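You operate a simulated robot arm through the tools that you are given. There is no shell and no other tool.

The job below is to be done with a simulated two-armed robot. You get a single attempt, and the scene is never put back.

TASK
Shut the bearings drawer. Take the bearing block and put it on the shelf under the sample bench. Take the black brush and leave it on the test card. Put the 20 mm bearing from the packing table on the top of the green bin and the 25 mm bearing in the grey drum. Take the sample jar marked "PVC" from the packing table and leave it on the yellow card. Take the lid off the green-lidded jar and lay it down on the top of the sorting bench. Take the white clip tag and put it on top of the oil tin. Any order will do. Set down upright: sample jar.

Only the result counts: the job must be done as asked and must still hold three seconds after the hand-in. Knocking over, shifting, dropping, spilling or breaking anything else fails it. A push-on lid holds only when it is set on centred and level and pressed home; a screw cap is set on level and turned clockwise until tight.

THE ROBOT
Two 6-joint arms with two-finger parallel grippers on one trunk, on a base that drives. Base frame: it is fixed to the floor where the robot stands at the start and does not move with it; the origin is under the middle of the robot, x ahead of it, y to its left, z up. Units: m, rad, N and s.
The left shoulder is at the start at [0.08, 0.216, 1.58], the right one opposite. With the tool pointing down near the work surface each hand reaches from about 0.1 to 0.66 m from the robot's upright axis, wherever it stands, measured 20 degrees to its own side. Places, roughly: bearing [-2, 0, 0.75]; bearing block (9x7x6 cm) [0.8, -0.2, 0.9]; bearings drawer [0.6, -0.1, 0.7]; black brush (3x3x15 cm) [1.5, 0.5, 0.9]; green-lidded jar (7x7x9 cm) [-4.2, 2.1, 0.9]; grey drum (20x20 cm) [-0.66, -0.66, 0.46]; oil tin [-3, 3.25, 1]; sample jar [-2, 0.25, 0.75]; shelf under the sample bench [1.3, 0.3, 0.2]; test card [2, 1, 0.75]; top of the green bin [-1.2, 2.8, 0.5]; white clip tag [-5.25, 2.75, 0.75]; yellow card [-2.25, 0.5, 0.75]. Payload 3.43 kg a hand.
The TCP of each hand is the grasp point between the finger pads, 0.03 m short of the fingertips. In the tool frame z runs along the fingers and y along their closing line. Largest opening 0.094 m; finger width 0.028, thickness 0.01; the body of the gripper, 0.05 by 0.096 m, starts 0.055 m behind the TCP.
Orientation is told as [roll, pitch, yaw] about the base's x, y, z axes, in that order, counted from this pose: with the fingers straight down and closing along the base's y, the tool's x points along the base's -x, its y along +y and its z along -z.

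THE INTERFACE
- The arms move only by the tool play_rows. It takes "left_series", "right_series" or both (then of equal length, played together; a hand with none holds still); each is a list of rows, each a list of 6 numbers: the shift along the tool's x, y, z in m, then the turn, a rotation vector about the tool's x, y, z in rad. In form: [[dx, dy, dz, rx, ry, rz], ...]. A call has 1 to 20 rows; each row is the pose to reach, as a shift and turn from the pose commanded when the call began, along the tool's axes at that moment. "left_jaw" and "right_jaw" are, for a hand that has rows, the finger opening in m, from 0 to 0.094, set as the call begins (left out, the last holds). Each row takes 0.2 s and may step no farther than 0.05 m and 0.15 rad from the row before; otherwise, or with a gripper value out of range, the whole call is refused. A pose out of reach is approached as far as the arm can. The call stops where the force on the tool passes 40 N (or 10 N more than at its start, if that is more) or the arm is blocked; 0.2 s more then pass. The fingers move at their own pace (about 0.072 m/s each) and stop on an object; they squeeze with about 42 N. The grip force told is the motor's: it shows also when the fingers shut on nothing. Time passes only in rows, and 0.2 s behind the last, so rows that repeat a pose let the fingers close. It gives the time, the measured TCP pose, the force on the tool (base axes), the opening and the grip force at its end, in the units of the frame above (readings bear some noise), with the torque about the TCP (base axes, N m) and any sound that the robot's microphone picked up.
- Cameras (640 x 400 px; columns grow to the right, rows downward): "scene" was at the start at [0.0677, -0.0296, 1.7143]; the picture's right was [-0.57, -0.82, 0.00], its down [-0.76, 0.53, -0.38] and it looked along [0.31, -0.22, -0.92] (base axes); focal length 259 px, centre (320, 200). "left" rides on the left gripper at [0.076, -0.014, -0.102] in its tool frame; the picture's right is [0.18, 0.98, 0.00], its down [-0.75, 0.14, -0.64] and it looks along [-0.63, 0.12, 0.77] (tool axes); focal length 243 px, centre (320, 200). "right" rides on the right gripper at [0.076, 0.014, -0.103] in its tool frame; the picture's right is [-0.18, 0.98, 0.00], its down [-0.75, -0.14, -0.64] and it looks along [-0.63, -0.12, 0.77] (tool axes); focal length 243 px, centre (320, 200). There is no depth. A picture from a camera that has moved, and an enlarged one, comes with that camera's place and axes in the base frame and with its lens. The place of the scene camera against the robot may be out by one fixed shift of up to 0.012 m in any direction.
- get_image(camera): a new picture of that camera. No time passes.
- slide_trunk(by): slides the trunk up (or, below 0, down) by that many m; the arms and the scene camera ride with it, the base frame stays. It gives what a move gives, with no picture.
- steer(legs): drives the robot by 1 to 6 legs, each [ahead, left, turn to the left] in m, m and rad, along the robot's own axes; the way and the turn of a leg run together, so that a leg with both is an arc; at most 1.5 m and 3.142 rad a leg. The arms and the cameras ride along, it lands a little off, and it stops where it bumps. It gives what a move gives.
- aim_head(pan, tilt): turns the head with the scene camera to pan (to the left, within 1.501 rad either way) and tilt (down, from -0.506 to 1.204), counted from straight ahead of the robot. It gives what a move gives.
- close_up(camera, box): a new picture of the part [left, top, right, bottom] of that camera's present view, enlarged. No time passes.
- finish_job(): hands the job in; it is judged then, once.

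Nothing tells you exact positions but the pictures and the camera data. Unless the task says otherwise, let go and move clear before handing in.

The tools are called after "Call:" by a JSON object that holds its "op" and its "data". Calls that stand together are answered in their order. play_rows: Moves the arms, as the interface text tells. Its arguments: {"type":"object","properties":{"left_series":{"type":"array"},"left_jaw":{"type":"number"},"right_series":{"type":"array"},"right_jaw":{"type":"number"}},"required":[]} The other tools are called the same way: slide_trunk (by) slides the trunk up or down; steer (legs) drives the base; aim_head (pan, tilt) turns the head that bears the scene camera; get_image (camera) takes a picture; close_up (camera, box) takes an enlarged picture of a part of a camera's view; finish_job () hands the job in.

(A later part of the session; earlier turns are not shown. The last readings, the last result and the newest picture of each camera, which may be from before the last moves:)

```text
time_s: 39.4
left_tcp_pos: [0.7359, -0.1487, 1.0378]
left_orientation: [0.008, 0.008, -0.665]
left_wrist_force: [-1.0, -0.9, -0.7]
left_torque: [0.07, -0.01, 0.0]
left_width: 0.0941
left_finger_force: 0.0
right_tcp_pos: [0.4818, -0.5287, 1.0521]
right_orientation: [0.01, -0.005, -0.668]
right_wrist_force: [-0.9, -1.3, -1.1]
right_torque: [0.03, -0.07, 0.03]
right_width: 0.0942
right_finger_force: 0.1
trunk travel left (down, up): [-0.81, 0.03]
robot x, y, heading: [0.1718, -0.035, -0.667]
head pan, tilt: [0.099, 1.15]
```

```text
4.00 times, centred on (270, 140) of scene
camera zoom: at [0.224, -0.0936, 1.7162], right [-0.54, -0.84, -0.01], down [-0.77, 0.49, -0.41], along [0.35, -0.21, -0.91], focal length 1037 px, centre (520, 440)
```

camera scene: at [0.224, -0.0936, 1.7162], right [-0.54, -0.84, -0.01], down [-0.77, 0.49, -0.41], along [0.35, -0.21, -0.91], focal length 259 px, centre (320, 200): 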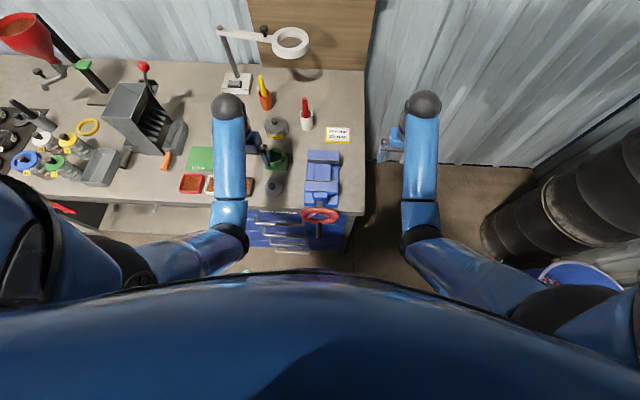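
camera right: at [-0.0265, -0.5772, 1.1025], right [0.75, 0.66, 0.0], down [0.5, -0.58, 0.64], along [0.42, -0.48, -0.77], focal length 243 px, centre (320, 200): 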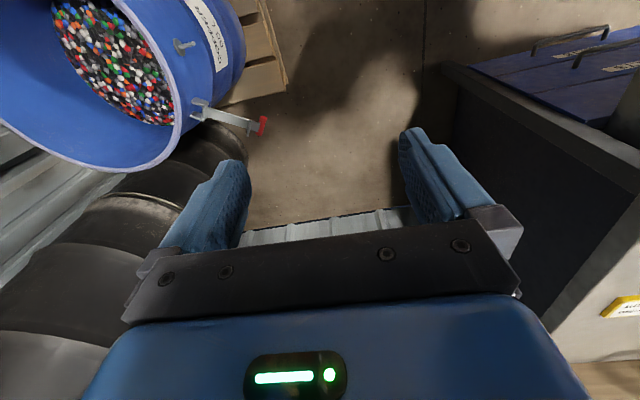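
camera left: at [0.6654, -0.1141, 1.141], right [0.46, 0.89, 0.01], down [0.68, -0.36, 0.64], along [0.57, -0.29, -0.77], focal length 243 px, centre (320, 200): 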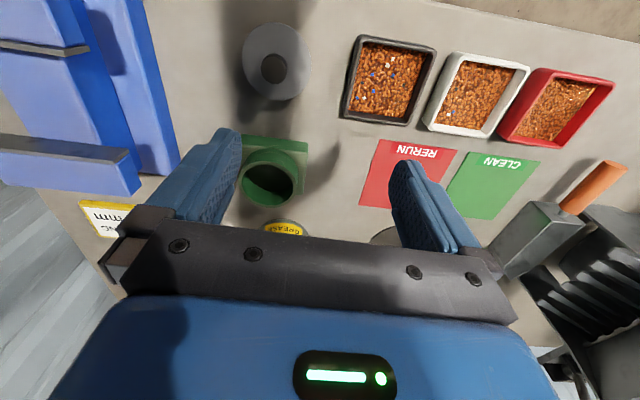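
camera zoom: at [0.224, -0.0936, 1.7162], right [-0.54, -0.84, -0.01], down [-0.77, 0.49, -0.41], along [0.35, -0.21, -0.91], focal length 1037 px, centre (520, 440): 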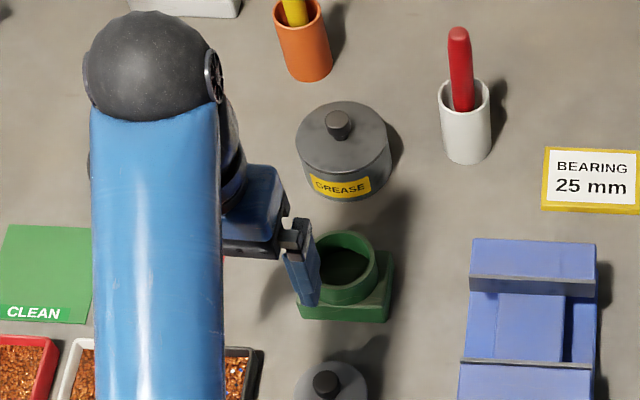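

The ring on the block is about 64 mm across and centred near [0.776, -0.234]. I'll grip it with the tool pitched about 34° forward, so I can set it flat on the shelf under the bench at the same tilt. First I'll move to a pre-grasp pose and check.

Call:
{"op": "play_rows", "data": {"left_series": [[-0.005, -0.008, 0.0, 0, -0.12, 0], [-0.01, -0.016, 0.0, 0, -0.24, 0], [-0.015, -0.025, 0.0, 0, -0.36, 0], [-0.02, -0.034, 0.01, 0, -0.48, 0], [-0.0275, -0.0432, 0.02, 0, -0.6, 0], [-0.0275, -0.0432, 0.02, 0, -0.6, 0]], "left_jaw": 0.094}}

Call:
{"op": "get_image", "data": {"camera": "left"}}

Call:
{"op": "close_up", "data": {"camera": "scene", "box": [190, 90, 350, 190]}}

```text
time_s: 40.8
left_tcp_pos: [0.7342, -0.1955, 1.0152]
left_orientation: [-0.001, -0.594, -0.666]
left_wrist_force: [-0.8, 0.0, 1.0]
left_torque: [-0.03, -0.01, 0.01]
left_width: 0.0943
left_finger_force: 0.1
right_tcp_pos: [0.4869, -0.523, 1.0529]
right_orientation: [0.002, -0.004, -0.67]
right_wrist_force: [-0.3, -0.3, 0.2]
right_torque: [0.0, -0.01, 0.03]
right_width: 0.0936
right_finger_force: 0.0
trunk travel left (down, up): [-0.81, 0.03]
robot x, y, heading: [0.1705, -0.034, -0.67]
head pan, tilt: [0.099, 1.15]
```

```text
taken
camera left: at [0.63, -0.1313, 1.0577], right [0.49, 0.87, -0.1], down [0.3, -0.05, 0.95], along [0.82, -0.5, -0.28], focal length 243 px, centre (320, 200)
```

left: 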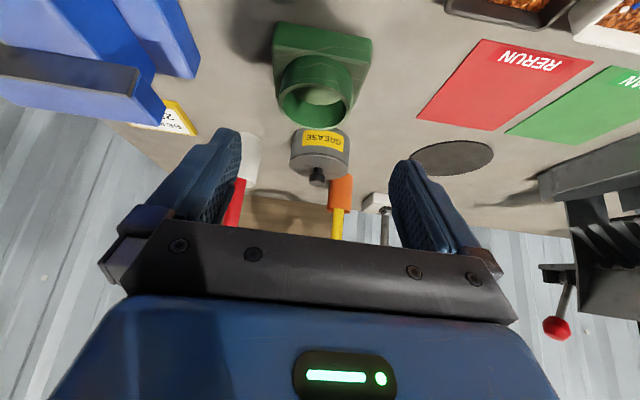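

```text
4.00 times, centred on (270, 140) of scene
camera zoom: at [0.2335, -0.0843, 1.7161], right [-0.54, -0.84, 0.0], down [-0.77, 0.49, -0.41], along [0.34, -0.22, -0.91], focal length 1037 px, centre (520, 440)
```

zoom: 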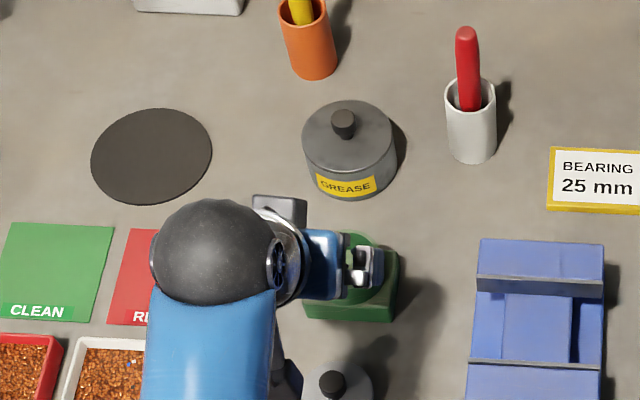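

The approach line along the tool axis leads right onto the ring. I'll advance 7 cm and look again before the final slow descent.

Call:
{"op": "play_rows", "data": {"left_series": [[0, -0.002, 0.025, 0, 0, 0], [0, -0.004, 0.05, 0, 0, 0], [0, -0.004, 0.07, 0, 0, 0], [0, -0.004, 0.07, 0, 0, 0]], "left_jaw": 0.094}}

Call:
{"op": "get_image", "data": {"camera": "left"}}

Call:
{"op": "close_up", "data": {"camera": "scene", "box": [190, 90, 350, 190]}}

```text
time_s: 41.8
left_tcp_pos: [0.7634, -0.2214, 0.9561]
left_orientation: [-0.003, -0.593, -0.663]
left_wrist_force: [0.4, -0.4, -0.1]
left_torque: [0.0, 0.01, 0.0]
left_width: 0.094
left_finger_force: 0.1
right_tcp_pos: [0.4889, -0.5218, 1.0543]
right_orientation: [0.0, -0.003, -0.666]
right_wrist_force: [-0.2, 0.3, 0.6]
right_torque: [0.01, 0.0, -0.01]
right_width: 0.094
right_finger_force: 0.1
trunk travel left (down, up): [-0.81, 0.03]
robot x, y, heading: [0.1728, -0.0319, -0.664]
head pan, tilt: [0.099, 1.15]
```

```text
taken
camera left: at [0.6595, -0.1573, 0.999], right [0.49, 0.87, -0.11], down [0.3, -0.05, 0.95], along [0.82, -0.5, -0.28], focal length 243 px, centre (320, 200)
```

left: 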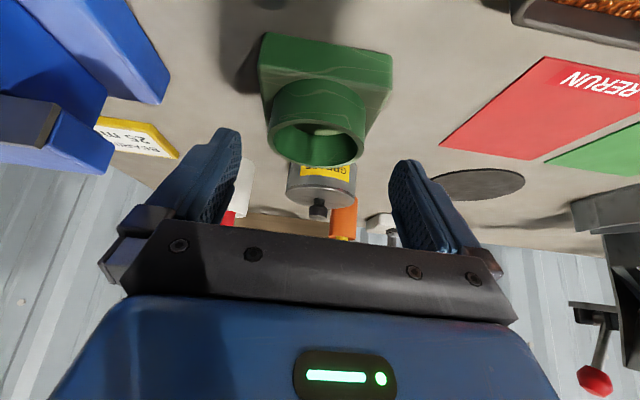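

```text
4.00 times, centred on (270, 140) of scene
camera zoom: at [0.2348, -0.0822, 1.7161], right [-0.54, -0.84, 0.0], down [-0.77, 0.49, -0.41], along [0.34, -0.22, -0.91], focal length 1037 px, centre (520, 440)
```

zoom: 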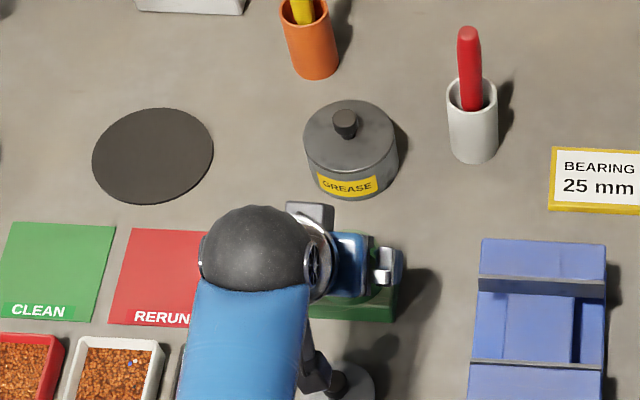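

The ring top is at about z 0.915 and lies just ahead of the fingers. I'll move over it and lower slowly until the fingertips touch the base plate.

Call:
{"op": "play_rows", "data": {"left_series": [[-0.001, -0.002, 0.016, 0, 0, 0], [-0.002, -0.002, 0.0328, 0, 0, 0], [0.0014, -0.002, 0.0378, 0, 0, 0], [0.0036, -0.002, 0.0411, 0, 0, 0], [0.0058, -0.002, 0.0444, 0, 0, 0], [0.008, -0.002, 0.0477, 0, 0, 0], [0.0103, -0.002, 0.051, 0, 0, 0], [0.0125, -0.002, 0.0543, 0, 0, 0], [0.0148, -0.002, 0.0577, 0, 0, 0]], "left_jaw": 0.094}}

Call:
{"op": "get_image", "data": {"camera": "left"}}

```text
time_s: 43.8
left_tcp_pos: [0.7797, -0.2359, 0.9002]
left_orientation: [-0.004, -0.592, -0.664]
left_wrist_force: [0.4, -0.2, 0.1]
left_torque: [-0.01, 0.03, -0.04]
left_width: 0.0938
left_finger_force: 0.1
right_tcp_pos: [0.4908, -0.5228, 1.0524]
right_orientation: [0.001, -0.005, -0.668]
right_wrist_force: [0.1, -0.1, 0.3]
right_torque: [0.0, 0.02, 0.01]
right_width: 0.0941
right_finger_force: 0.0
trunk travel left (down, up): [-0.81, 0.03]
robot x, y, heading: [0.1742, -0.0329, -0.668]
head pan, tilt: [0.099, 1.15]
```

```text
taken
camera left: at [0.6744, -0.1718, 0.9433], right [0.49, 0.87, -0.1], down [0.3, -0.05, 0.95], along [0.82, -0.49, -0.28], focal length 243 px, centre (320, 200)
```

left: 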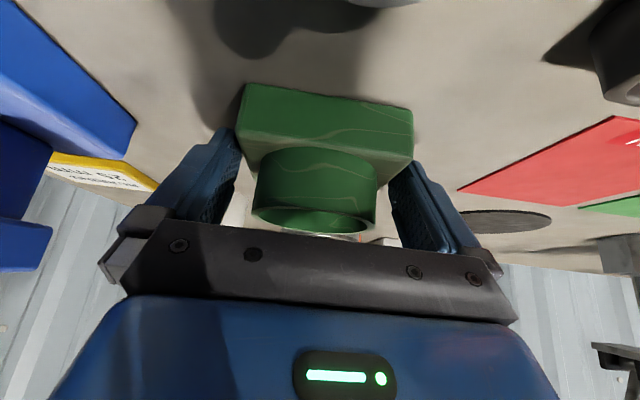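

The fingers straddle the block with no contact so far. I'll close and read the width to see what they hold.

Call:
{"op": "play_rows", "data": {"left_series": [[0, 0, 0, 0, 0, 0], [0, 0, 0, 0, 0, 0], [0, 0, 0, 0, 0, 0], [0, 0, 0, 0, 0, 0]], "left_jaw": 0.0}}

Call:
{"op": "get_image", "data": {"camera": "left"}}

```text
time_s: 44.8
left_tcp_pos: [0.7788, -0.2365, 0.9002]
left_orientation: [-0.004, -0.593, -0.664]
left_wrist_force: [-0.9, -1.4, -0.4]
left_torque: [-0.14, 0.13, 0.05]
left_width: 0.0844
left_finger_force: 42.1
right_tcp_pos: [0.4892, -0.5236, 1.0528]
right_orientation: [-0.001, -0.004, -0.666]
right_wrist_force: [0.3, -0.4, 0.6]
right_torque: [0.01, 0.03, 0.04]
right_width: 0.0939
right_finger_force: 0.0
trunk travel left (down, up): [-0.81, 0.03]
robot x, y, heading: [0.169, -0.0381, -0.664]
head pan, tilt: [0.099, 1.15]
```

```text
taken
camera left: at [0.6742, -0.172, 0.9434], right [0.49, 0.87, -0.1], down [0.3, -0.05, 0.95], along [0.82, -0.5, -0.28], focal length 243 px, centre (320, 200)
```

left: 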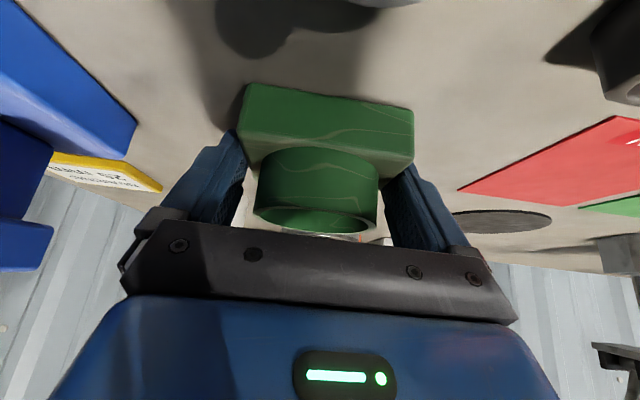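

The fingers hold the base plate across its 84 mm width, a flat and square grip. I'll lift straight up.

Call:
{"op": "play_rows", "data": {"left_series": [[-0.0112, 0, -0.0166, 0, 0, 0], [-0.028, 0, -0.0415, 0, 0, 0], [-0.05, 0, -0.0746, 0, 0, 0], [-0.073, 0, -0.108, 0, 0, 0], [-0.09, 0, -0.133, 0, 0, 0]], "left_jaw": 0.0}}

Call:
{"op": "get_image", "data": {"camera": "left"}}

Call:
{"op": "get_image", "data": {"camera": "scene"}}

```text
time_s: 46.0
left_tcp_pos: [0.7799, -0.236, 1.0609]
left_orientation: [-0.003, -0.592, -0.664]
left_wrist_force: [1.3, -0.4, -6.0]
left_torque: [0.03, 0.05, 0.01]
left_width: 0.0842
left_finger_force: 41.9
right_tcp_pos: [0.4888, -0.5233, 1.0531]
right_orientation: [0.001, -0.004, -0.667]
right_wrist_force: [-0.5, 0.6, -0.8]
right_torque: [0.02, -0.01, -0.01]
right_width: 0.0942
right_finger_force: 0.0
trunk travel left (down, up): [-0.81, 0.03]
robot x, y, heading: [0.1665, -0.0351, -0.666]
head pan, tilt: [0.099, 1.15]
```

```text
taken
camera left: at [0.6756, -0.1715, 1.1038], right [0.49, 0.87, -0.1], down [0.3, -0.05, 0.95], along [0.82, -0.49, -0.29], focal length 243 px, centre (320, 200)
```

left: 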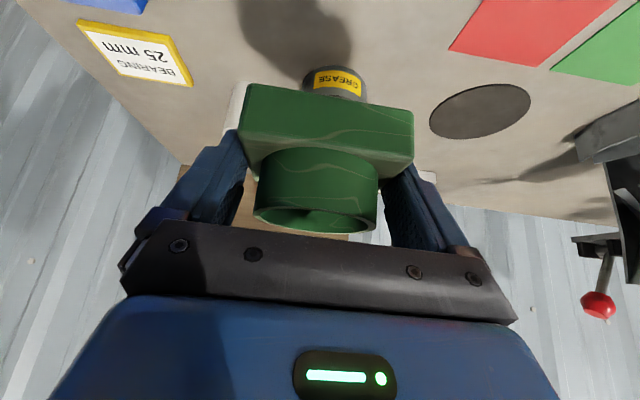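

```text
taken
camera scene: at [0.2356, -0.0832, 1.716], right [-0.54, -0.84, 0.0], down [-0.77, 0.49, -0.41], along [0.34, -0.22, -0.91], focal length 259 px, centre (320, 200)
```

scene: 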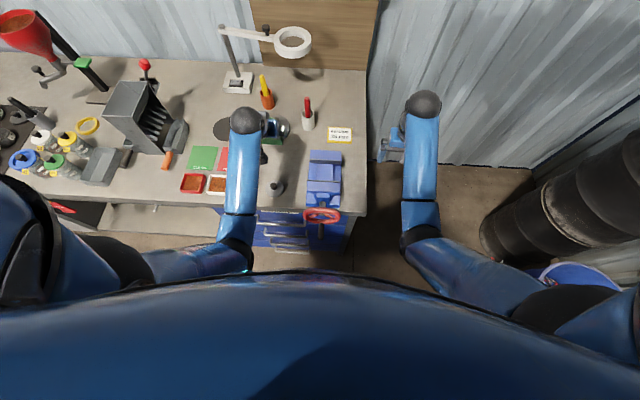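

The block is held firmly, weighing about 6 N. I'll back away from the bench, slide left to face the open bay and look at the shelf.

Call:
{"op": "steer", "data": {"legs": [[-0.35, 0, 0], [0, 0.73, 0]]}}

Call:
{"op": "aim_head", "data": {"pan": 0.2, "tilt": 0.9}}

Call:
{"op": "slide_trunk", "data": {"by": -0.5}}

Call:
{"op": "get_image", "data": {"camera": "scene"}}

Call:
{"op": "get_image", "data": {"camera": "left"}}

```text
time_s: 50.0
left_tcp_pos: [0.666, 0.2013, 1.0623]
left_orientation: [0.001, -0.592, -0.622]
left_wrist_force: [-1.2, -0.2, -4.3]
left_torque: [0.02, -0.02, 0.01]
left_width: 0.0839
left_finger_force: 42.1
right_tcp_pos: [0.3901, -0.1003, 1.0541]
right_orientation: [0.005, -0.006, -0.625]
right_wrist_force: [-0.5, -0.2, 0.4]
right_torque: [0.01, -0.02, 0.0]
right_width: 0.0939
right_finger_force: 0.0
trunk travel left (down, up): [-0.81, 0.03]
robot x, y, heading: [0.055, 0.3743, -0.62]
head pan, tilt: [0.099, 1.15]
stopped in leg 2: the robot was blocked; the commanded pose is now the measured one
```

```text
time_s: 50.8
left_tcp_pos: [0.6726, 0.2021, 1.061]
left_orientation: [-0.003, -0.592, -0.617]
left_wrist_force: [-0.6, 0.0, -4.9]
left_torque: [0.03, 0.03, 0.01]
left_width: 0.0838
left_finger_force: 42.5
right_tcp_pos: [0.3948, -0.0985, 1.0546]
right_orientation: [-0.001, -0.004, -0.622]
right_wrist_force: [0.4, -0.4, 0.8]
right_torque: [0.0, 0.0, 0.02]
right_width: 0.0941
right_finger_force: 0.0
trunk travel left (down, up): [-0.81, 0.03]
robot x, y, heading: [0.0584, 0.3737, -0.621]
head pan, tilt: [0.201, 0.901]
```

```text
refused: -0.5 is not a number from -0.4 to 0.4
```

```text
taken
camera scene: at [0.1394, 0.3298, 1.7331], right [-0.41, -0.91, 0.0], down [-0.72, 0.32, -0.62], along [0.57, -0.25, -0.78], focal length 259 px, centre (320, 200)
```

scene: 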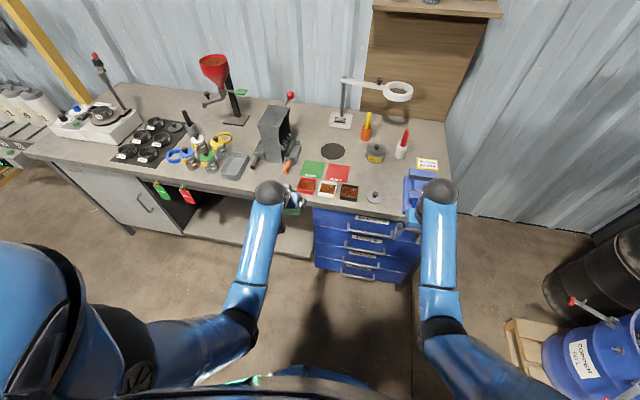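

```text
taken
camera left: at [0.5659, 0.2616, 1.1036], right [0.45, 0.89, -0.11], down [0.3, -0.04, 0.95], along [0.84, -0.46, -0.28], focal length 243 px, centre (320, 200)
```

left: 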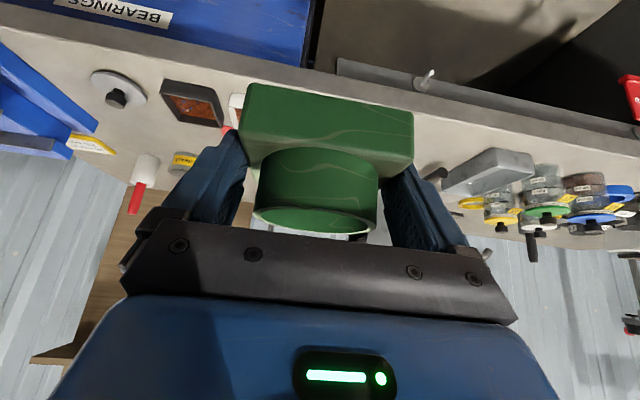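

The base was blocked while sliding left and turned slightly, so I need to see what it touched. I'll look to my left and down.

Call:
{"op": "aim_head", "data": {"pan": 1.5, "tilt": 1.0}}

Call:
{"op": "get_image", "data": {"camera": "scene"}}

Call:
{"op": "aim_head", "data": {"pan": 0.9, "tilt": 1.2}}

Call:
{"op": "get_image", "data": {"camera": "scene"}}

Call:
{"op": "aim_head", "data": {"pan": 1.0, "tilt": 0.6}}

Call:
{"op": "get_image", "data": {"camera": "scene"}}

```text
time_s: 52.2
left_tcp_pos: [0.6741, 0.2022, 1.0594]
left_orientation: [-0.004, -0.59, -0.618]
left_wrist_force: [0.3, 0.1, -5.2]
left_torque: [0.04, 0.05, 0.02]
left_width: 0.0836
left_finger_force: 42.0
right_tcp_pos: [0.3976, -0.099, 1.0526]
right_orientation: [-0.002, -0.002, -0.623]
right_wrist_force: [0.5, -0.3, 0.4]
right_torque: [0.02, -0.01, -0.02]
right_width: 0.094
right_finger_force: 0.1
trunk travel left (down, up): [-0.81, 0.03]
robot x, y, heading: [0.0531, 0.373, -0.623]
head pan, tilt: [1.499, 1.0]
```

```text
taken
camera scene: at [0.1172, 0.4129, 1.7257], right [0.77, -0.64, 0.0], down [-0.54, -0.65, -0.54], along [0.34, 0.42, -0.84], focal length 259 px, centre (320, 200)
```

scene: 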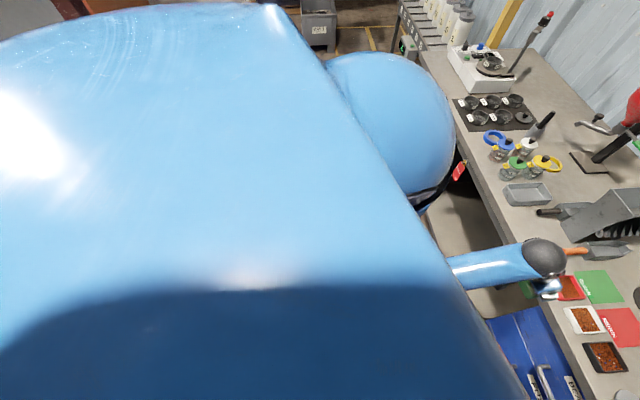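

```text
time_s: 53.2
left_tcp_pos: [0.6729, 0.2007, 1.0592]
left_orientation: [-0.001, -0.59, -0.62]
left_wrist_force: [0.2, 0.1, -5.7]
left_torque: [0.04, 0.04, -0.03]
left_width: 0.0838
left_finger_force: 41.8
right_tcp_pos: [0.3954, -0.0996, 1.053]
right_orientation: [0.0, -0.002, -0.623]
right_wrist_force: [-0.3, -0.1, 0.1]
right_torque: [0.0, 0.02, 0.03]
right_width: 0.0942
right_finger_force: 0.1
trunk travel left (down, up): [-0.81, 0.03]
robot x, y, heading: [0.0579, 0.3737, -0.622]
head pan, tilt: [0.901, 1.201]
```

```text
taken
camera scene: at [0.1259, 0.3744, 1.7132], right [0.28, -0.96, 0.0], down [-0.9, -0.26, -0.36], along [0.35, 0.1, -0.93], focal length 259 px, centre (320, 200)
```

scene: 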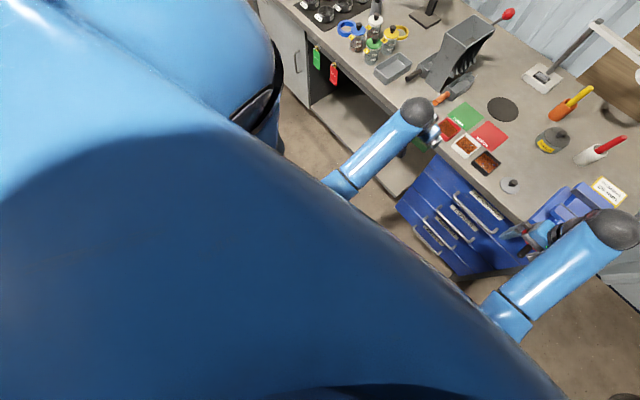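

```text
time_s: 54.2
left_tcp_pos: [0.674, 0.2018, 1.0597]
left_orientation: [-0.003, -0.591, -0.619]
left_wrist_force: [0.3, 0.0, -5.5]
left_torque: [0.07, 0.05, 0.02]
left_width: 0.0841
left_finger_force: 41.7
right_tcp_pos: [0.397, -0.0989, 1.0531]
right_orientation: [0.001, -0.002, -0.622]
right_wrist_force: [-0.2, 0.2, -0.6]
right_torque: [-0.03, -0.01, 0.0]
right_width: 0.094
right_finger_force: 0.1
trunk travel left (down, up): [-0.81, 0.03]
robot x, y, heading: [0.0571, 0.3712, -0.622]
head pan, tilt: [1.0, 0.6]
```

```text
taken
camera scene: at [0.1545, 0.3917, 1.7576], right [0.37, -0.93, 0.0], down [-0.53, -0.21, -0.82], along [0.77, 0.3, -0.57], focal length 259 px, centre (320, 200)
```

scene: 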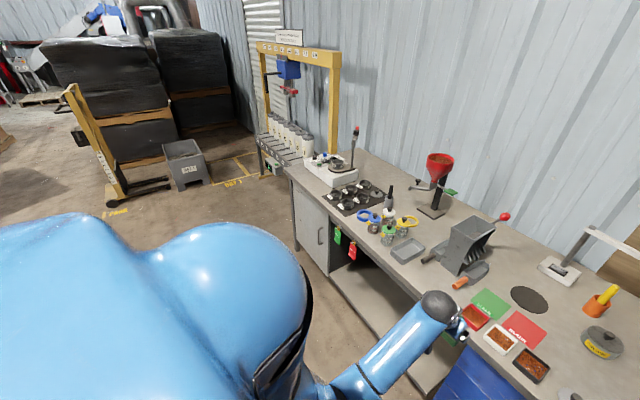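

Nothing shows in front, and the slight left turn suggests the contact was behind me on the left. I'll shift 0.1 m right to free the base, then turn left to see what is there.

Call:
{"op": "steer", "data": {"legs": [[0, -0.1, 0]]}}

Call:
{"op": "aim_head", "data": {"pan": 1.5, "tilt": 0.45}}

Call:
{"op": "get_image", "data": {"camera": "scene"}}

Call:
{"op": "get_image", "data": {"camera": "right"}}

```text
time_s: 55.4
left_tcp_pos: [0.6202, 0.1268, 1.0585]
left_orientation: [-0.009, -0.589, -0.613]
left_wrist_force: [-0.2, 1.2, -6.1]
left_torque: [0.01, 0.07, -0.03]
left_width: 0.0838
left_finger_force: 41.9
right_tcp_pos: [0.344, -0.1742, 1.0543]
right_orientation: [-0.008, -0.001, -0.621]
right_wrist_force: [1.1, 0.5, 0.0]
right_torque: [-0.04, 0.0, -0.02]
right_width: 0.094
right_finger_force: 0.1
trunk travel left (down, up): [-0.81, 0.03]
robot x, y, heading: [-0.0037, 0.2931, -0.617]
head pan, tilt: [1.0, 0.6]
```

```text
time_s: 56.3
left_tcp_pos: [0.6146, 0.1189, 1.0603]
left_orientation: [-0.001, -0.59, -0.62]
left_wrist_force: [-1.0, -0.4, -6.0]
left_torque: [0.07, 0.08, 0.04]
left_width: 0.0837
left_finger_force: 42.6
right_tcp_pos: [0.339, -0.1816, 1.0531]
right_orientation: [0.001, 0.0, -0.622]
right_wrist_force: [0.3, -0.5, 0.5]
right_torque: [0.04, -0.03, -0.01]
right_width: 0.094
right_finger_force: 0.2
trunk travel left (down, up): [-0.81, 0.03]
robot x, y, heading: [-0.0, 0.2898, -0.621]
head pan, tilt: [1.499, 0.45]
```

```text
taken
camera scene: at [0.0711, 0.346, 1.7715], right [0.77, -0.64, 0.0], down [-0.28, -0.33, -0.9], along [0.58, 0.69, -0.43], focal length 259 px, centre (320, 200)
```

scene: 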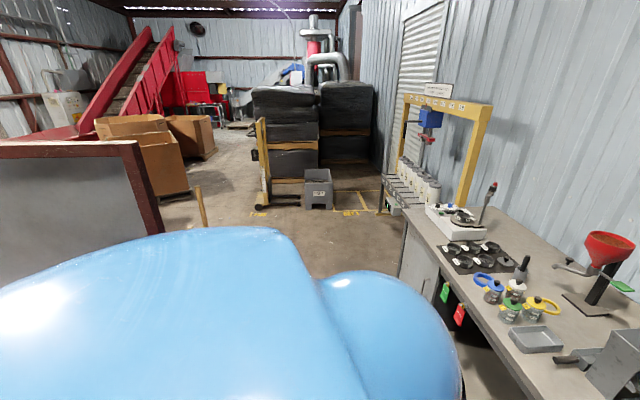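

```text
taken
camera right: at [0.2853, -0.1261, 1.1551], right [0.72, 0.69, 0.0], down [0.53, -0.55, 0.64], along [0.45, -0.46, -0.77], focal length 243 px, centre (320, 200)
```

right: 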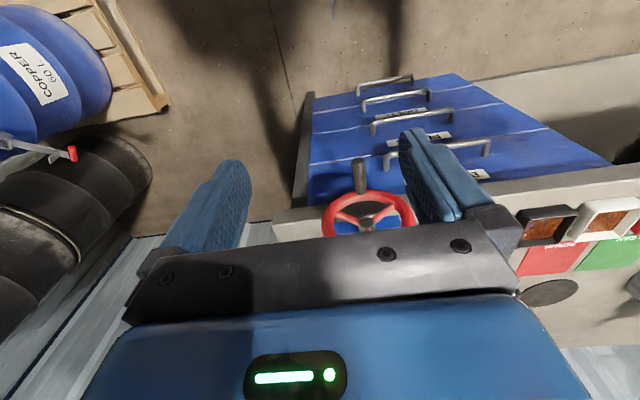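

The partition end and some upright handles are to my left rear. I'll turn left in place a little to see the floor there.

Call:
{"op": "steer", "data": {"legs": [[0, 0, 0.9]]}}

Call:
{"op": "aim_head", "data": {"pan": 1.2, "tilt": 0.6}}

Call:
{"op": "get_image", "data": {"camera": "scene"}}

Call:
{"op": "aim_head", "data": {"pan": 0.5, "tilt": 0.7}}

Call:
{"op": "get_image", "data": {"camera": "scene"}}

```text
time_s: 59.0
left_tcp_pos: [0.5166, 0.6715, 1.06]
left_orientation: [0.0, -0.591, 0.283]
left_wrist_force: [-0.7, -0.5, -5.3]
left_torque: [0.02, 0.04, -0.04]
left_width: 0.0839
left_finger_force: 42.2
right_tcp_pos: [0.5816, 0.2674, 1.0525]
right_orientation: [0.0, -0.003, 0.279]
right_wrist_force: [-0.2, 0.3, -0.2]
right_torque: [0.02, -0.03, 0.03]
right_width: 0.0945
right_finger_force: 0.0
trunk travel left (down, up): [-0.81, 0.03]
robot x, y, heading: [-0.003, 0.2947, 0.28]
head pan, tilt: [1.499, 0.45]
```

```text
time_s: 59.8
left_tcp_pos: [0.5162, 0.6713, 1.0593]
left_orientation: [-0.002, -0.591, 0.284]
left_wrist_force: [-0.5, 0.0, -5.3]
left_torque: [0.01, 0.02, 0.03]
left_width: 0.0838
left_finger_force: 42.2
right_tcp_pos: [0.5816, 0.2668, 1.0528]
right_orientation: [0.0, 0.0, 0.278]
right_wrist_force: [0.8, -0.9, 1.0]
right_torque: [-0.01, 0.0, 0.0]
right_width: 0.0941
right_finger_force: 0.1
trunk travel left (down, up): [-0.81, 0.03]
robot x, y, heading: [0.0008, 0.2927, 0.279]
head pan, tilt: [1.201, 0.6]
```

```text
taken
camera scene: at [0.0267, 0.3935, 1.7578], right [1.0, -0.09, 0.0], down [-0.05, -0.56, -0.82], along [0.07, 0.82, -0.57], focal length 259 px, centre (320, 200)
```

scene: 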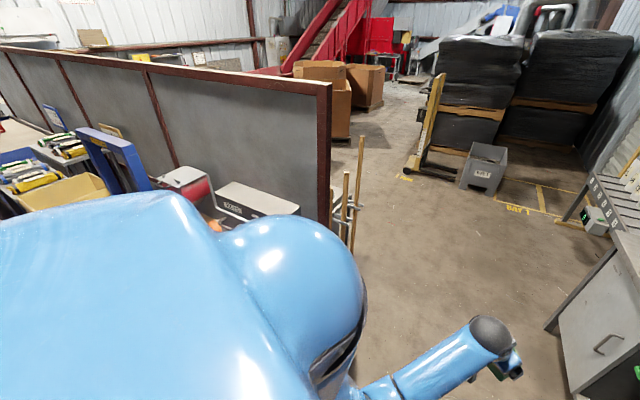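

```text
time_s: 60.9
left_tcp_pos: [0.5165, 0.6719, 1.0602]
left_orientation: [-0.001, -0.59, 0.283]
left_wrist_force: [0.5, 0.6, -5.9]
left_torque: [0.0, 0.05, -0.01]
left_width: 0.0837
left_finger_force: 42.2
right_tcp_pos: [0.5816, 0.2667, 1.0525]
right_orientation: [0.0, -0.003, 0.28]
right_wrist_force: [-0.3, 0.1, -0.4]
right_torque: [0.03, -0.01, 0.0]
right_width: 0.0939
right_finger_force: 0.0
trunk travel left (down, up): [-0.81, 0.03]
robot x, y, heading: [-0.0008, 0.2942, 0.28]
head pan, tilt: [0.499, 0.7]
```

```text
taken
camera scene: at [0.0793, 0.365, 1.7491], right [0.7, -0.71, 0.0], down [-0.46, -0.45, -0.76], along [0.54, 0.54, -0.64], focal length 259 px, centre (320, 200)
```

scene: 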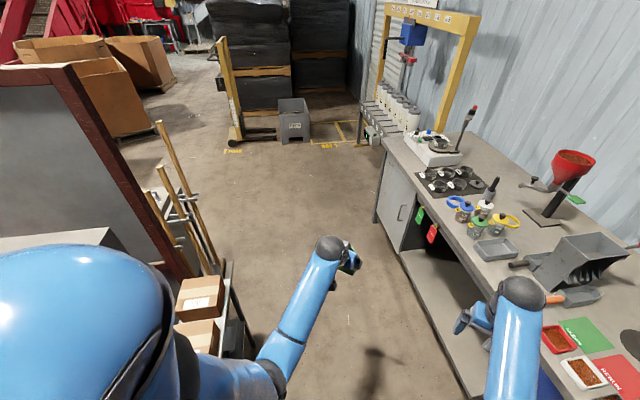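

A table with boxes runs along the far side of the aisle and I bumped its corner, so I need to stay nearer the bench. I'll face the bench, lower the trunk and draw both hands in. Then I can move forward and slide left without touching either side.

Call:
{"op": "steer", "data": {"legs": [[0, 0, -0.925]]}}

Call:
{"op": "slide_trunk", "data": {"by": -0.35}}

Call:
{"op": "play_rows", "data": {"left_series": [[0.033, 0, -0.0224, 0, 0, 0], [0.066, 0, -0.0448, 0, 0, 0], [0.099, 0, -0.0672, 0, 0, 0], [0.132, 0, -0.0896, 0, 0, 0], [0.14, 0, -0.095, 0, 0, 0]], "right_series": [[0.04, 0, 0, 0, 0, 0], [0.08, 0, 0, 0, 0, 0], [0.12, 0, 0, 0, 0, 0], [0.16, 0, 0, 0, 0, 0], [0.2, 0, 0, 0, 0, 0]], "left_jaw": 0.0}}

Call:
{"op": "aim_head", "data": {"pan": 0.2, "tilt": 0.9}}

Call:
{"op": "get_image", "data": {"camera": "scene"}}

```text
time_s: 63.7
left_tcp_pos: [0.6134, 0.1064, 1.0592]
left_orientation: [-0.003, -0.59, -0.644]
left_wrist_force: [0.0, 0.5, -5.6]
left_torque: [0.01, 0.03, 0.02]
left_width: 0.0838
left_finger_force: 42.2
right_tcp_pos: [0.3273, -0.1871, 1.0534]
right_orientation: [-0.003, -0.002, -0.646]
right_wrist_force: [0.2, -0.3, 0.4]
right_torque: [0.0, -0.03, 0.01]
right_width: 0.0942
right_finger_force: 0.0
trunk travel left (down, up): [-0.81, 0.03]
robot x, y, heading: [0.0009, 0.292, -0.642]
head pan, tilt: [0.499, 0.7]
```

```text
time_s: 67.1
left_tcp_pos: [0.6124, 0.1062, 0.7105]
left_orientation: [-0.002, -0.59, -0.642]
left_wrist_force: [0.3, 0.0, -5.3]
left_torque: [0.02, 0.01, -0.01]
left_width: 0.0837
left_finger_force: 41.4
right_tcp_pos: [0.3277, -0.1891, 0.7036]
right_orientation: [0.001, -0.002, -0.646]
right_wrist_force: [-0.3, 0.4, -0.8]
right_torque: [-0.01, 0.0, -0.04]
right_width: 0.0941
right_finger_force: 0.1
trunk travel left (down, up): [-0.46, 0.38]
robot x, y, heading: [-0.0017, 0.2966, -0.645]
head pan, tilt: [0.499, 0.7]
```

```text
time_s: 68.3
left_tcp_pos: [0.4757, 0.2081, 0.7117]
left_orientation: [-0.003, -0.592, -0.64]
left_wrist_force: [0.7, 0.4, -5.8]
left_torque: [0.03, 0.05, 0.02]
left_width: 0.0837
left_finger_force: 41.4
right_tcp_pos: [0.1636, -0.0656, 0.665]
right_orientation: [0.0, -0.009, -0.646]
right_wrist_force: [-0.1, 0.0, 0.7]
right_torque: [0.0, 0.0, -0.03]
right_width: 0.094
right_finger_force: 0.0
right hand out of reach, approached as far as the arm can: row 1, 2, 3, 4, 5
trunk travel left (down, up): [-0.46, 0.38]
robot x, y, heading: [-0.0013, 0.2942, -0.649]
head pan, tilt: [0.499, 0.7]
```

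```text
time_s: 69.1
left_tcp_pos: [0.4783, 0.2087, 0.7112]
left_orientation: [-0.001, -0.589, -0.644]
left_wrist_force: [-0.3, 1.0, -5.2]
left_torque: [0.03, 0.01, -0.02]
left_width: 0.0838
left_finger_force: 42.3
right_tcp_pos: [0.1653, -0.0643, 0.6646]
right_orientation: [0.0, -0.007, -0.644]
right_wrist_force: [-0.4, -0.6, 0.9]
right_torque: [0.05, 0.01, 0.01]
right_width: 0.0939
right_finger_force: 0.1
trunk travel left (down, up): [-0.46, 0.38]
robot x, y, heading: [-0.0032, 0.2924, -0.65]
head pan, tilt: [0.201, 0.901]
```

```text
taken
camera scene: at [0.0817, 0.2456, 1.383], right [-0.43, -0.9, 0.0], down [-0.71, 0.34, -0.62], along [0.56, -0.27, -0.78], focal length 259 px, centre (320, 200)
```

scene: 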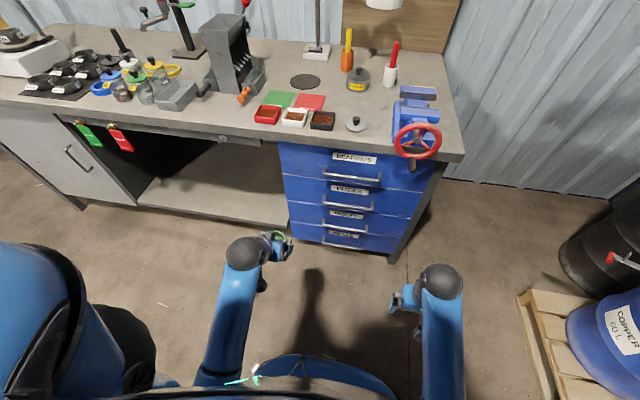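

The bay lies between the drawers and the cabinet, with its shelf front near n 0.65. I'll square up, move forward 0.2 m and slide left along the aisle.

Call:
{"op": "steer", "data": {"legs": [[0, 0, 0.016], [0.2, 0, 0], [0, 0.58, 0]]}}

Call:
{"op": "get_image", "data": {"camera": "scene"}}

Call:
{"op": "get_image", "data": {"camera": "left"}}

```text
time_s: 73.9
left_tcp_pos: [0.9802, 0.5638, 0.7116]
left_orientation: [-0.002, -0.59, -0.628]
left_wrist_force: [0.2, -0.7, -5.5]
left_torque: [0.04, 0.02, -0.02]
left_width: 0.0835
left_finger_force: 41.9
right_tcp_pos: [0.6742, 0.2856, 0.6648]
right_orientation: [0.0, -0.006, -0.632]
right_wrist_force: [0.3, -1.1, 1.0]
right_torque: [0.0, 0.01, -0.02]
right_width: 0.094
right_finger_force: 0.2
trunk travel left (down, up): [-0.46, 0.38]
robot x, y, heading: [0.5003, 0.64, -0.636]
head pan, tilt: [0.201, 0.901]
```

```text
taken
camera scene: at [0.5857, 0.5954, 1.383], right [-0.42, -0.91, 0.0], down [-0.71, 0.33, -0.62], along [0.56, -0.26, -0.78], focal length 259 px, centre (320, 200)
```

scene: 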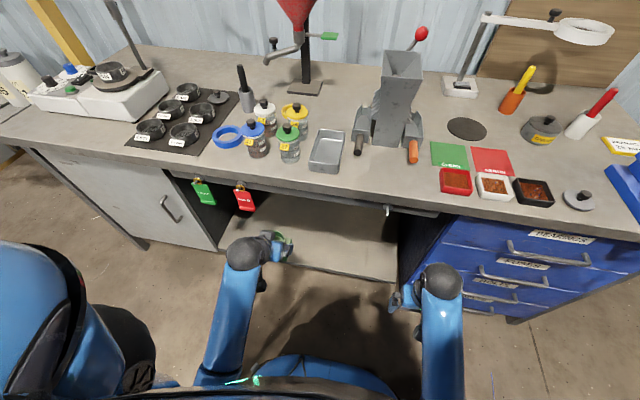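

```text
taken
camera left: at [0.8747, 0.6232, 0.7542], right [0.46, 0.88, -0.1], down [0.3, -0.04, 0.95], along [0.84, -0.47, -0.29], focal length 243 px, centre (320, 200)
```

left: 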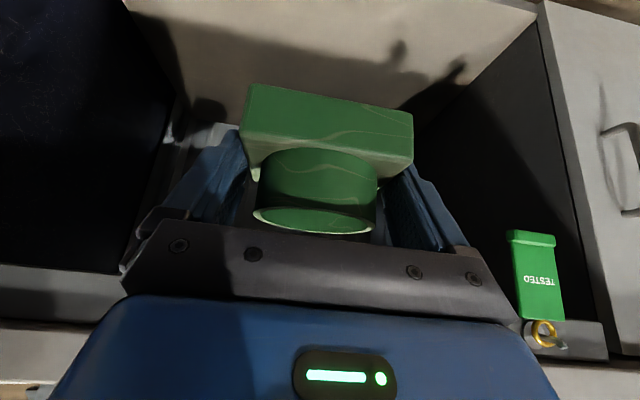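

I'm centred on the bay now. I'll move the right hand a bit forward to keep it clear of my base, then lower the trunk.

Call:
{"op": "play_rows", "data": {"right_series": [[-0.04, 0, 0, 0, 0, 0], [-0.08, 0, 0, 0, 0, 0], [-0.1, 0, -0.03, 0, 0, 0], [-0.1, 0, -0.06, 0, 0, 0]]}}

Call:
{"op": "slide_trunk", "data": {"by": -0.38}}

Call:
{"op": "get_image", "data": {"camera": "scene"}}

Call:
{"op": "get_image", "data": {"camera": "left"}}

Call:
{"op": "get_image", "data": {"camera": "right"}}

```text
time_s: 74.9
left_tcp_pos: [0.9808, 0.5633, 0.7103]
left_orientation: [-0.001, -0.59, -0.629]
left_wrist_force: [-0.2, -0.2, -5.2]
left_torque: [0.03, 0.04, 0.0]
left_width: 0.0839
left_finger_force: 42.3
right_tcp_pos: [0.7607, 0.2214, 0.671]
right_orientation: [0.0, -0.011, -0.633]
right_wrist_force: [-0.2, 0.7, 0.6]
right_torque: [-0.01, -0.02, 0.0]
right_width: 0.0939
right_finger_force: 0.1
right hand out of reach, approached as far as the arm can: row 3, 4
trunk travel left (down, up): [-0.46, 0.38]
robot x, y, heading: [0.5021, 0.6405, -0.63]
head pan, tilt: [0.201, 0.901]
```

```text
time_s: 78.6
left_tcp_pos: [0.9805, 0.5635, 0.3319]
left_orientation: [0.0, -0.59, -0.628]
left_wrist_force: [-0.1, 0.2, -5.6]
left_torque: [0.02, 0.03, 0.0]
left_width: 0.0837
left_finger_force: 41.9
right_tcp_pos: [0.7592, 0.2219, 0.2912]
right_orientation: [0.0, -0.011, -0.631]
right_wrist_force: [0.0, -0.1, 0.5]
right_torque: [0.02, -0.02, 0.02]
right_width: 0.0942
right_finger_force: 0.1
trunk travel left (down, up): [-0.08, 0.76]
robot x, y, heading: [0.5002, 0.6433, -0.635]
head pan, tilt: [0.201, 0.901]
```

```text
taken
camera scene: at [0.5855, 0.5954, 1.003], right [-0.42, -0.91, 0.0], down [-0.71, 0.33, -0.62], along [0.56, -0.26, -0.78], focal length 259 px, centre (320, 200)
```

scene: 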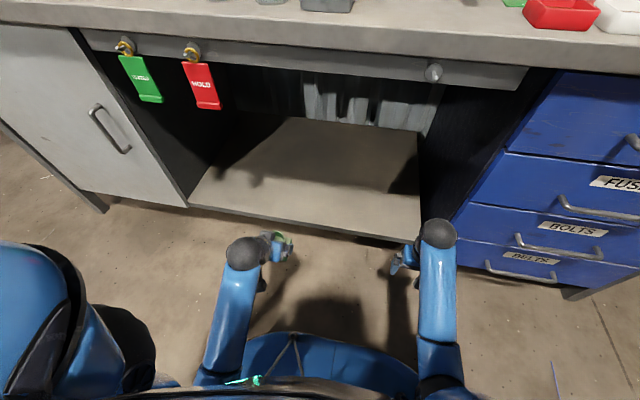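

```text
taken
camera left: at [0.8744, 0.6233, 0.3743], right [0.46, 0.88, -0.1], down [0.3, -0.04, 0.95], along [0.84, -0.46, -0.29], focal length 243 px, centre (320, 200)
```

left: 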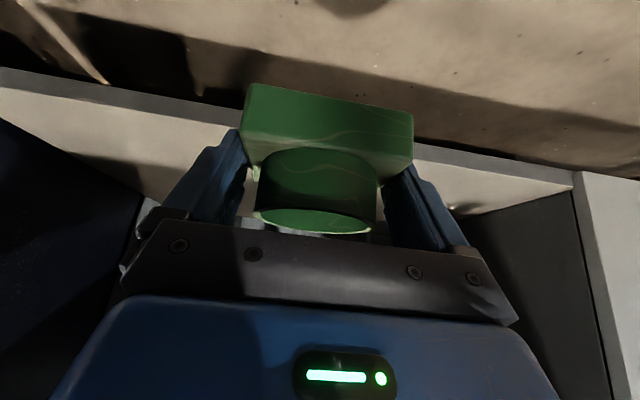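

```text
taken
camera right: at [0.7068, 0.2791, 0.393], right [0.73, 0.68, 0.0], down [0.52, -0.56, 0.65], along [0.45, -0.47, -0.76], focal length 243 px, centre (320, 200)
```

right: 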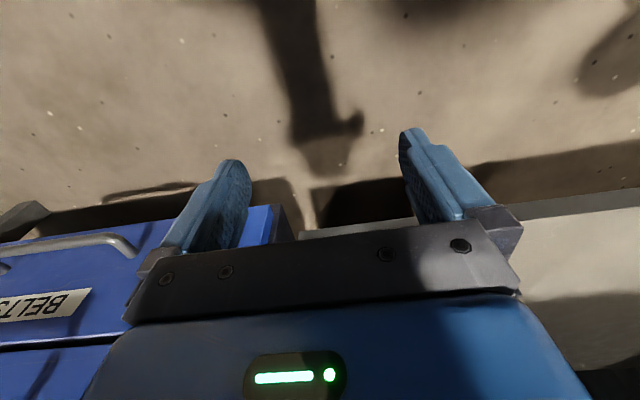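

The shelf top is at about z 0.22 with its front edge near n 0.61. I'll reach in level over the shelf and check the clearances.

Call:
{"op": "play_rows", "data": {"left_series": [[-0.033, 0, 0.0222, 0, 0, 0], [-0.066, 0, 0.0445, 0, 0, 0], [-0.1, 0, 0.0667, 0, 0, 0], [-0.133, 0, 0.089, 0, 0, 0], [-0.166, 0, 0.111, 0, 0, 0], [-0.2, 0, 0.1334, 0, 0, 0], [-0.216, 0, 0.1446, 0, 0, 0]], "left_jaw": 0.0}}

Call:
{"op": "get_image", "data": {"camera": "scene"}}

Call:
{"op": "get_image", "data": {"camera": "left"}}

```text
time_s: 80.2
left_tcp_pos: [1.1909, 0.4108, 0.3306]
left_orientation: [-0.001, -0.59, -0.629]
left_wrist_force: [-0.2, -0.3, -5.7]
left_torque: [0.03, 0.07, 0.02]
left_width: 0.0838
left_finger_force: 41.6
right_tcp_pos: [0.76, 0.2228, 0.292]
right_orientation: [-0.001, -0.01, -0.632]
right_wrist_force: [0.0, -0.3, 1.1]
right_torque: [-0.01, -0.01, -0.03]
right_width: 0.0939
right_finger_force: 0.1
trunk travel left (down, up): [-0.08, 0.76]
robot x, y, heading: [0.5033, 0.6363, -0.633]
head pan, tilt: [0.201, 0.901]
```

```text
taken
camera scene: at [0.5858, 0.5951, 1.0029], right [-0.42, -0.91, 0.0], down [-0.71, 0.33, -0.62], along [0.56, -0.26, -0.78], focal length 259 px, centre (320, 200)
```

scene: 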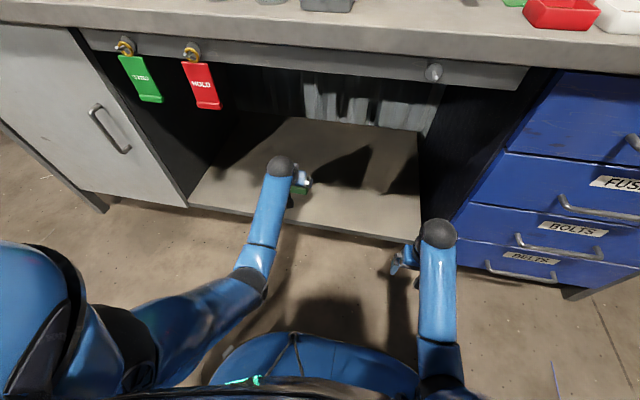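

```text
taken
camera left: at [1.0843, 0.4701, 0.3731], right [0.46, 0.88, -0.1], down [0.3, -0.04, 0.95], along [0.84, -0.46, -0.29], focal length 243 px, centre (320, 200)
```

left: 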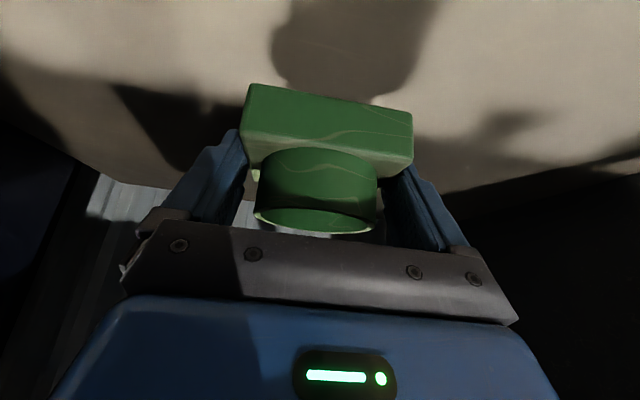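

The block is over the shelf. I'll lower it slowly until it touches down.

Call:
{"op": "play_rows", "data": {"left_series": [[0.0083, 0, 0.0125, 0, 0, 0], [0.0167, 0, 0.0249, 0, 0, 0], [0.0222, 0, 0.0332, 0, 0, 0], [0.025, 0, 0.0374, 0, 0, 0], [0.0278, 0, 0.0416, 0, 0, 0], [0.0306, 0, 0.0457, 0, 0, 0], [0.0334, 0, 0.0499, 0, 0, 0], [0.0361, 0, 0.054, 0, 0, 0], [0.0389, 0, 0.0582, 0, 0, 0], [0.0417, 0, 0.0623, 0, 0, 0], [0.0445, 0, 0.0665, 0, 0, 0], [0.0473, 0, 0.0706, 0, 0, 0], [0.05, 0, 0.0748, 0, 0, 0], [0.0528, 0, 0.079, 0, 0, 0], [0.0556, 0, 0.0831, 0, 0, 0]], "left_jaw": 0.0}}

Call:
{"op": "get_image", "data": {"camera": "left"}}

```text
time_s: 83.4
left_tcp_pos: [1.1926, 0.4088, 0.24]
left_orientation: [0.001, -0.606, -0.63]
left_wrist_force: [-8.9, 7.4, 38.7]
left_torque: [0.73, 1.05, -0.14]
left_width: 0.0835
left_finger_force: 41.7
right_tcp_pos: [0.7585, 0.2234, 0.2939]
right_orientation: [0.001, -0.017, -0.632]
right_wrist_force: [0.5, -1.2, -1.0]
right_torque: [0.03, -0.03, 0.0]
right_width: 0.0938
right_finger_force: 0.1
trunk travel left (down, up): [-0.08, 0.76]
robot x, y, heading: [0.4995, 0.6425, -0.63]
head pan, tilt: [0.201, 0.901]
```

```text
taken
camera left: at [1.0854, 0.4687, 0.2819], right [0.46, 0.88, -0.1], down [0.29, -0.04, 0.96], along [0.84, -0.47, -0.27], focal length 243 px, centre (320, 200)
```

left: 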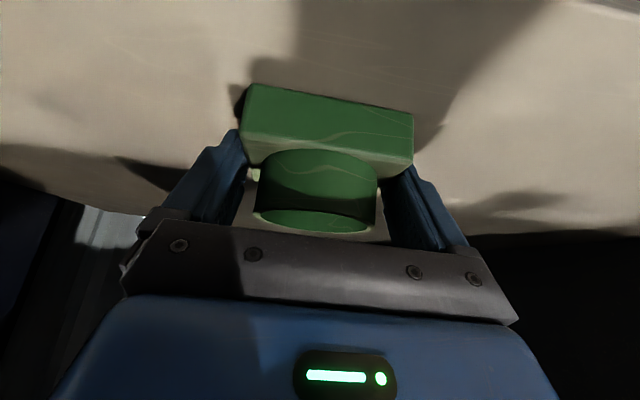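

The block is down on the shelf. I'll ease off the press and open the fingers.

Call:
{"op": "play_rows", "data": {"left_series": [[-0.0022, 0, -0.0033, 0, 0, 0], [-0.0039, 0, -0.0058, 0, 0, 0], [-0.0039, 0, -0.0058, 0, 0, 0]], "left_jaw": 0.0}}

Call:
{"op": "play_rows", "data": {"left_series": [[0, 0, 0, 0, 0, 0], [0, 0, 0, 0, 0, 0], [0, 0, 0, 0, 0, 0]], "left_jaw": 0.094}}

Call:
{"op": "get_image", "data": {"camera": "left"}}

```text
time_s: 84.2
left_tcp_pos: [1.1918, 0.4077, 0.2405]
left_orientation: [0.001, -0.597, -0.63]
left_wrist_force: [6.7, -5.9, 16.7]
left_torque: [-0.51, -1.16, -0.06]
left_width: 0.0838
left_finger_force: 41.9
right_tcp_pos: [0.7587, 0.2223, 0.2922]
right_orientation: [0.002, -0.013, -0.635]
right_wrist_force: [-1.0, 0.3, -0.2]
right_torque: [-0.02, 0.0, -0.02]
right_width: 0.094
right_finger_force: 0.0
trunk travel left (down, up): [-0.08, 0.76]
robot x, y, heading: [0.5006, 0.6445, -0.631]
head pan, tilt: [0.201, 0.901]
```

```text
time_s: 85.0
left_tcp_pos: [1.1901, 0.4102, 0.2364]
left_orientation: [-0.002, -0.588, -0.627]
left_wrist_force: [0.3, 0.6, 0.4]
left_torque: [0.01, -0.05, -0.03]
left_width: 0.0939
left_finger_force: 0.0
right_tcp_pos: [0.7598, 0.2231, 0.2908]
right_orientation: [0.0, -0.012, -0.632]
right_wrist_force: [-0.3, 0.2, -0.7]
right_torque: [0.0, -0.02, 0.0]
right_width: 0.0939
right_finger_force: 0.1
trunk travel left (down, up): [-0.08, 0.76]
robot x, y, heading: [0.5023, 0.6428, -0.629]
head pan, tilt: [0.201, 0.901]
```

```text
taken
camera left: at [1.0842, 0.4699, 0.281], right [0.46, 0.88, -0.1], down [0.3, -0.04, 0.95], along [0.84, -0.46, -0.29], focal length 243 px, centre (320, 200)
```

left: 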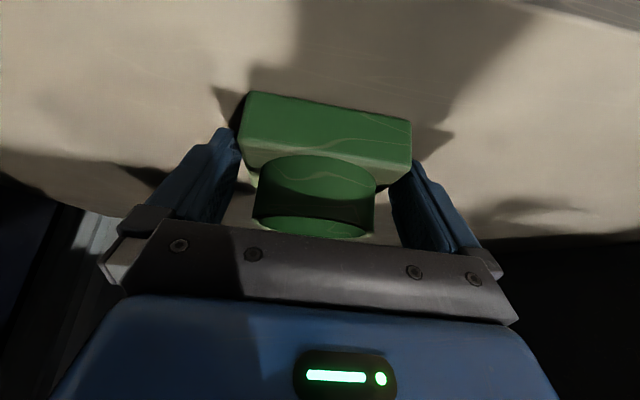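

The block is free and sitting flat. I'll back the hand out the way it came and check.

Call:
{"op": "play_rows", "data": {"left_series": [[0, 0, -0.02, 0, 0, 0], [0, 0, -0.05, 0, 0, 0], [0, 0, -0.09, 0, 0, 0], [0.03, 0, -0.12, 0, 0, 0], [0.063, 0, -0.142, 0, 0, 0], [0.096, 0, -0.164, 0, 0, 0], [0.13, 0, -0.187, 0, 0, 0], [0.163, 0, -0.209, 0, 0, 0], [0.19, 0, -0.227, 0, 0, 0]], "left_jaw": 0.094}}

Call:
{"op": "get_image", "data": {"camera": "left"}}

Call:
{"op": "get_image", "data": {"camera": "scene"}}

```text
time_s: 87.0
left_tcp_pos: [0.9626, 0.577, 0.3206]
left_orientation: [-0.001, -0.592, -0.628]
left_wrist_force: [-0.4, -0.1, -0.4]
left_torque: [0.01, 0.0, -0.04]
left_width: 0.0939
left_finger_force: 0.1
right_tcp_pos: [0.759, 0.2221, 0.2914]
right_orientation: [0.0, -0.01, -0.635]
right_wrist_force: [-0.5, 0.7, 0.3]
right_torque: [-0.04, -0.02, 0.01]
right_width: 0.0942
right_finger_force: 0.1
trunk travel left (down, up): [-0.08, 0.76]
robot x, y, heading: [0.5056, 0.6424, -0.631]
head pan, tilt: [0.201, 0.901]
```

```text
taken
camera left: at [0.8553, 0.6373, 0.3642], right [0.46, 0.88, -0.1], down [0.3, -0.04, 0.95], along [0.84, -0.47, -0.28], focal length 243 px, centre (320, 200)
```

left: 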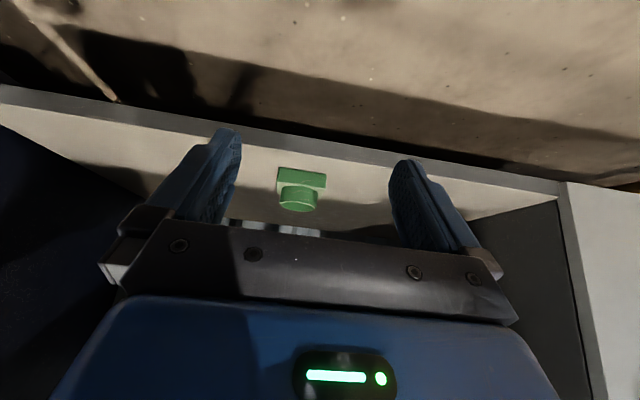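

```text
taken
camera scene: at [0.5849, 0.5955, 1.0031], right [-0.42, -0.91, 0.0], down [-0.71, 0.33, -0.62], along [0.56, -0.26, -0.78], focal length 259 px, centre (320, 200)
```

scene: 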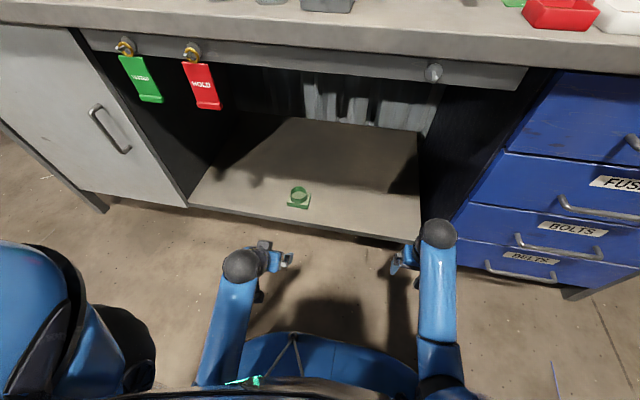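

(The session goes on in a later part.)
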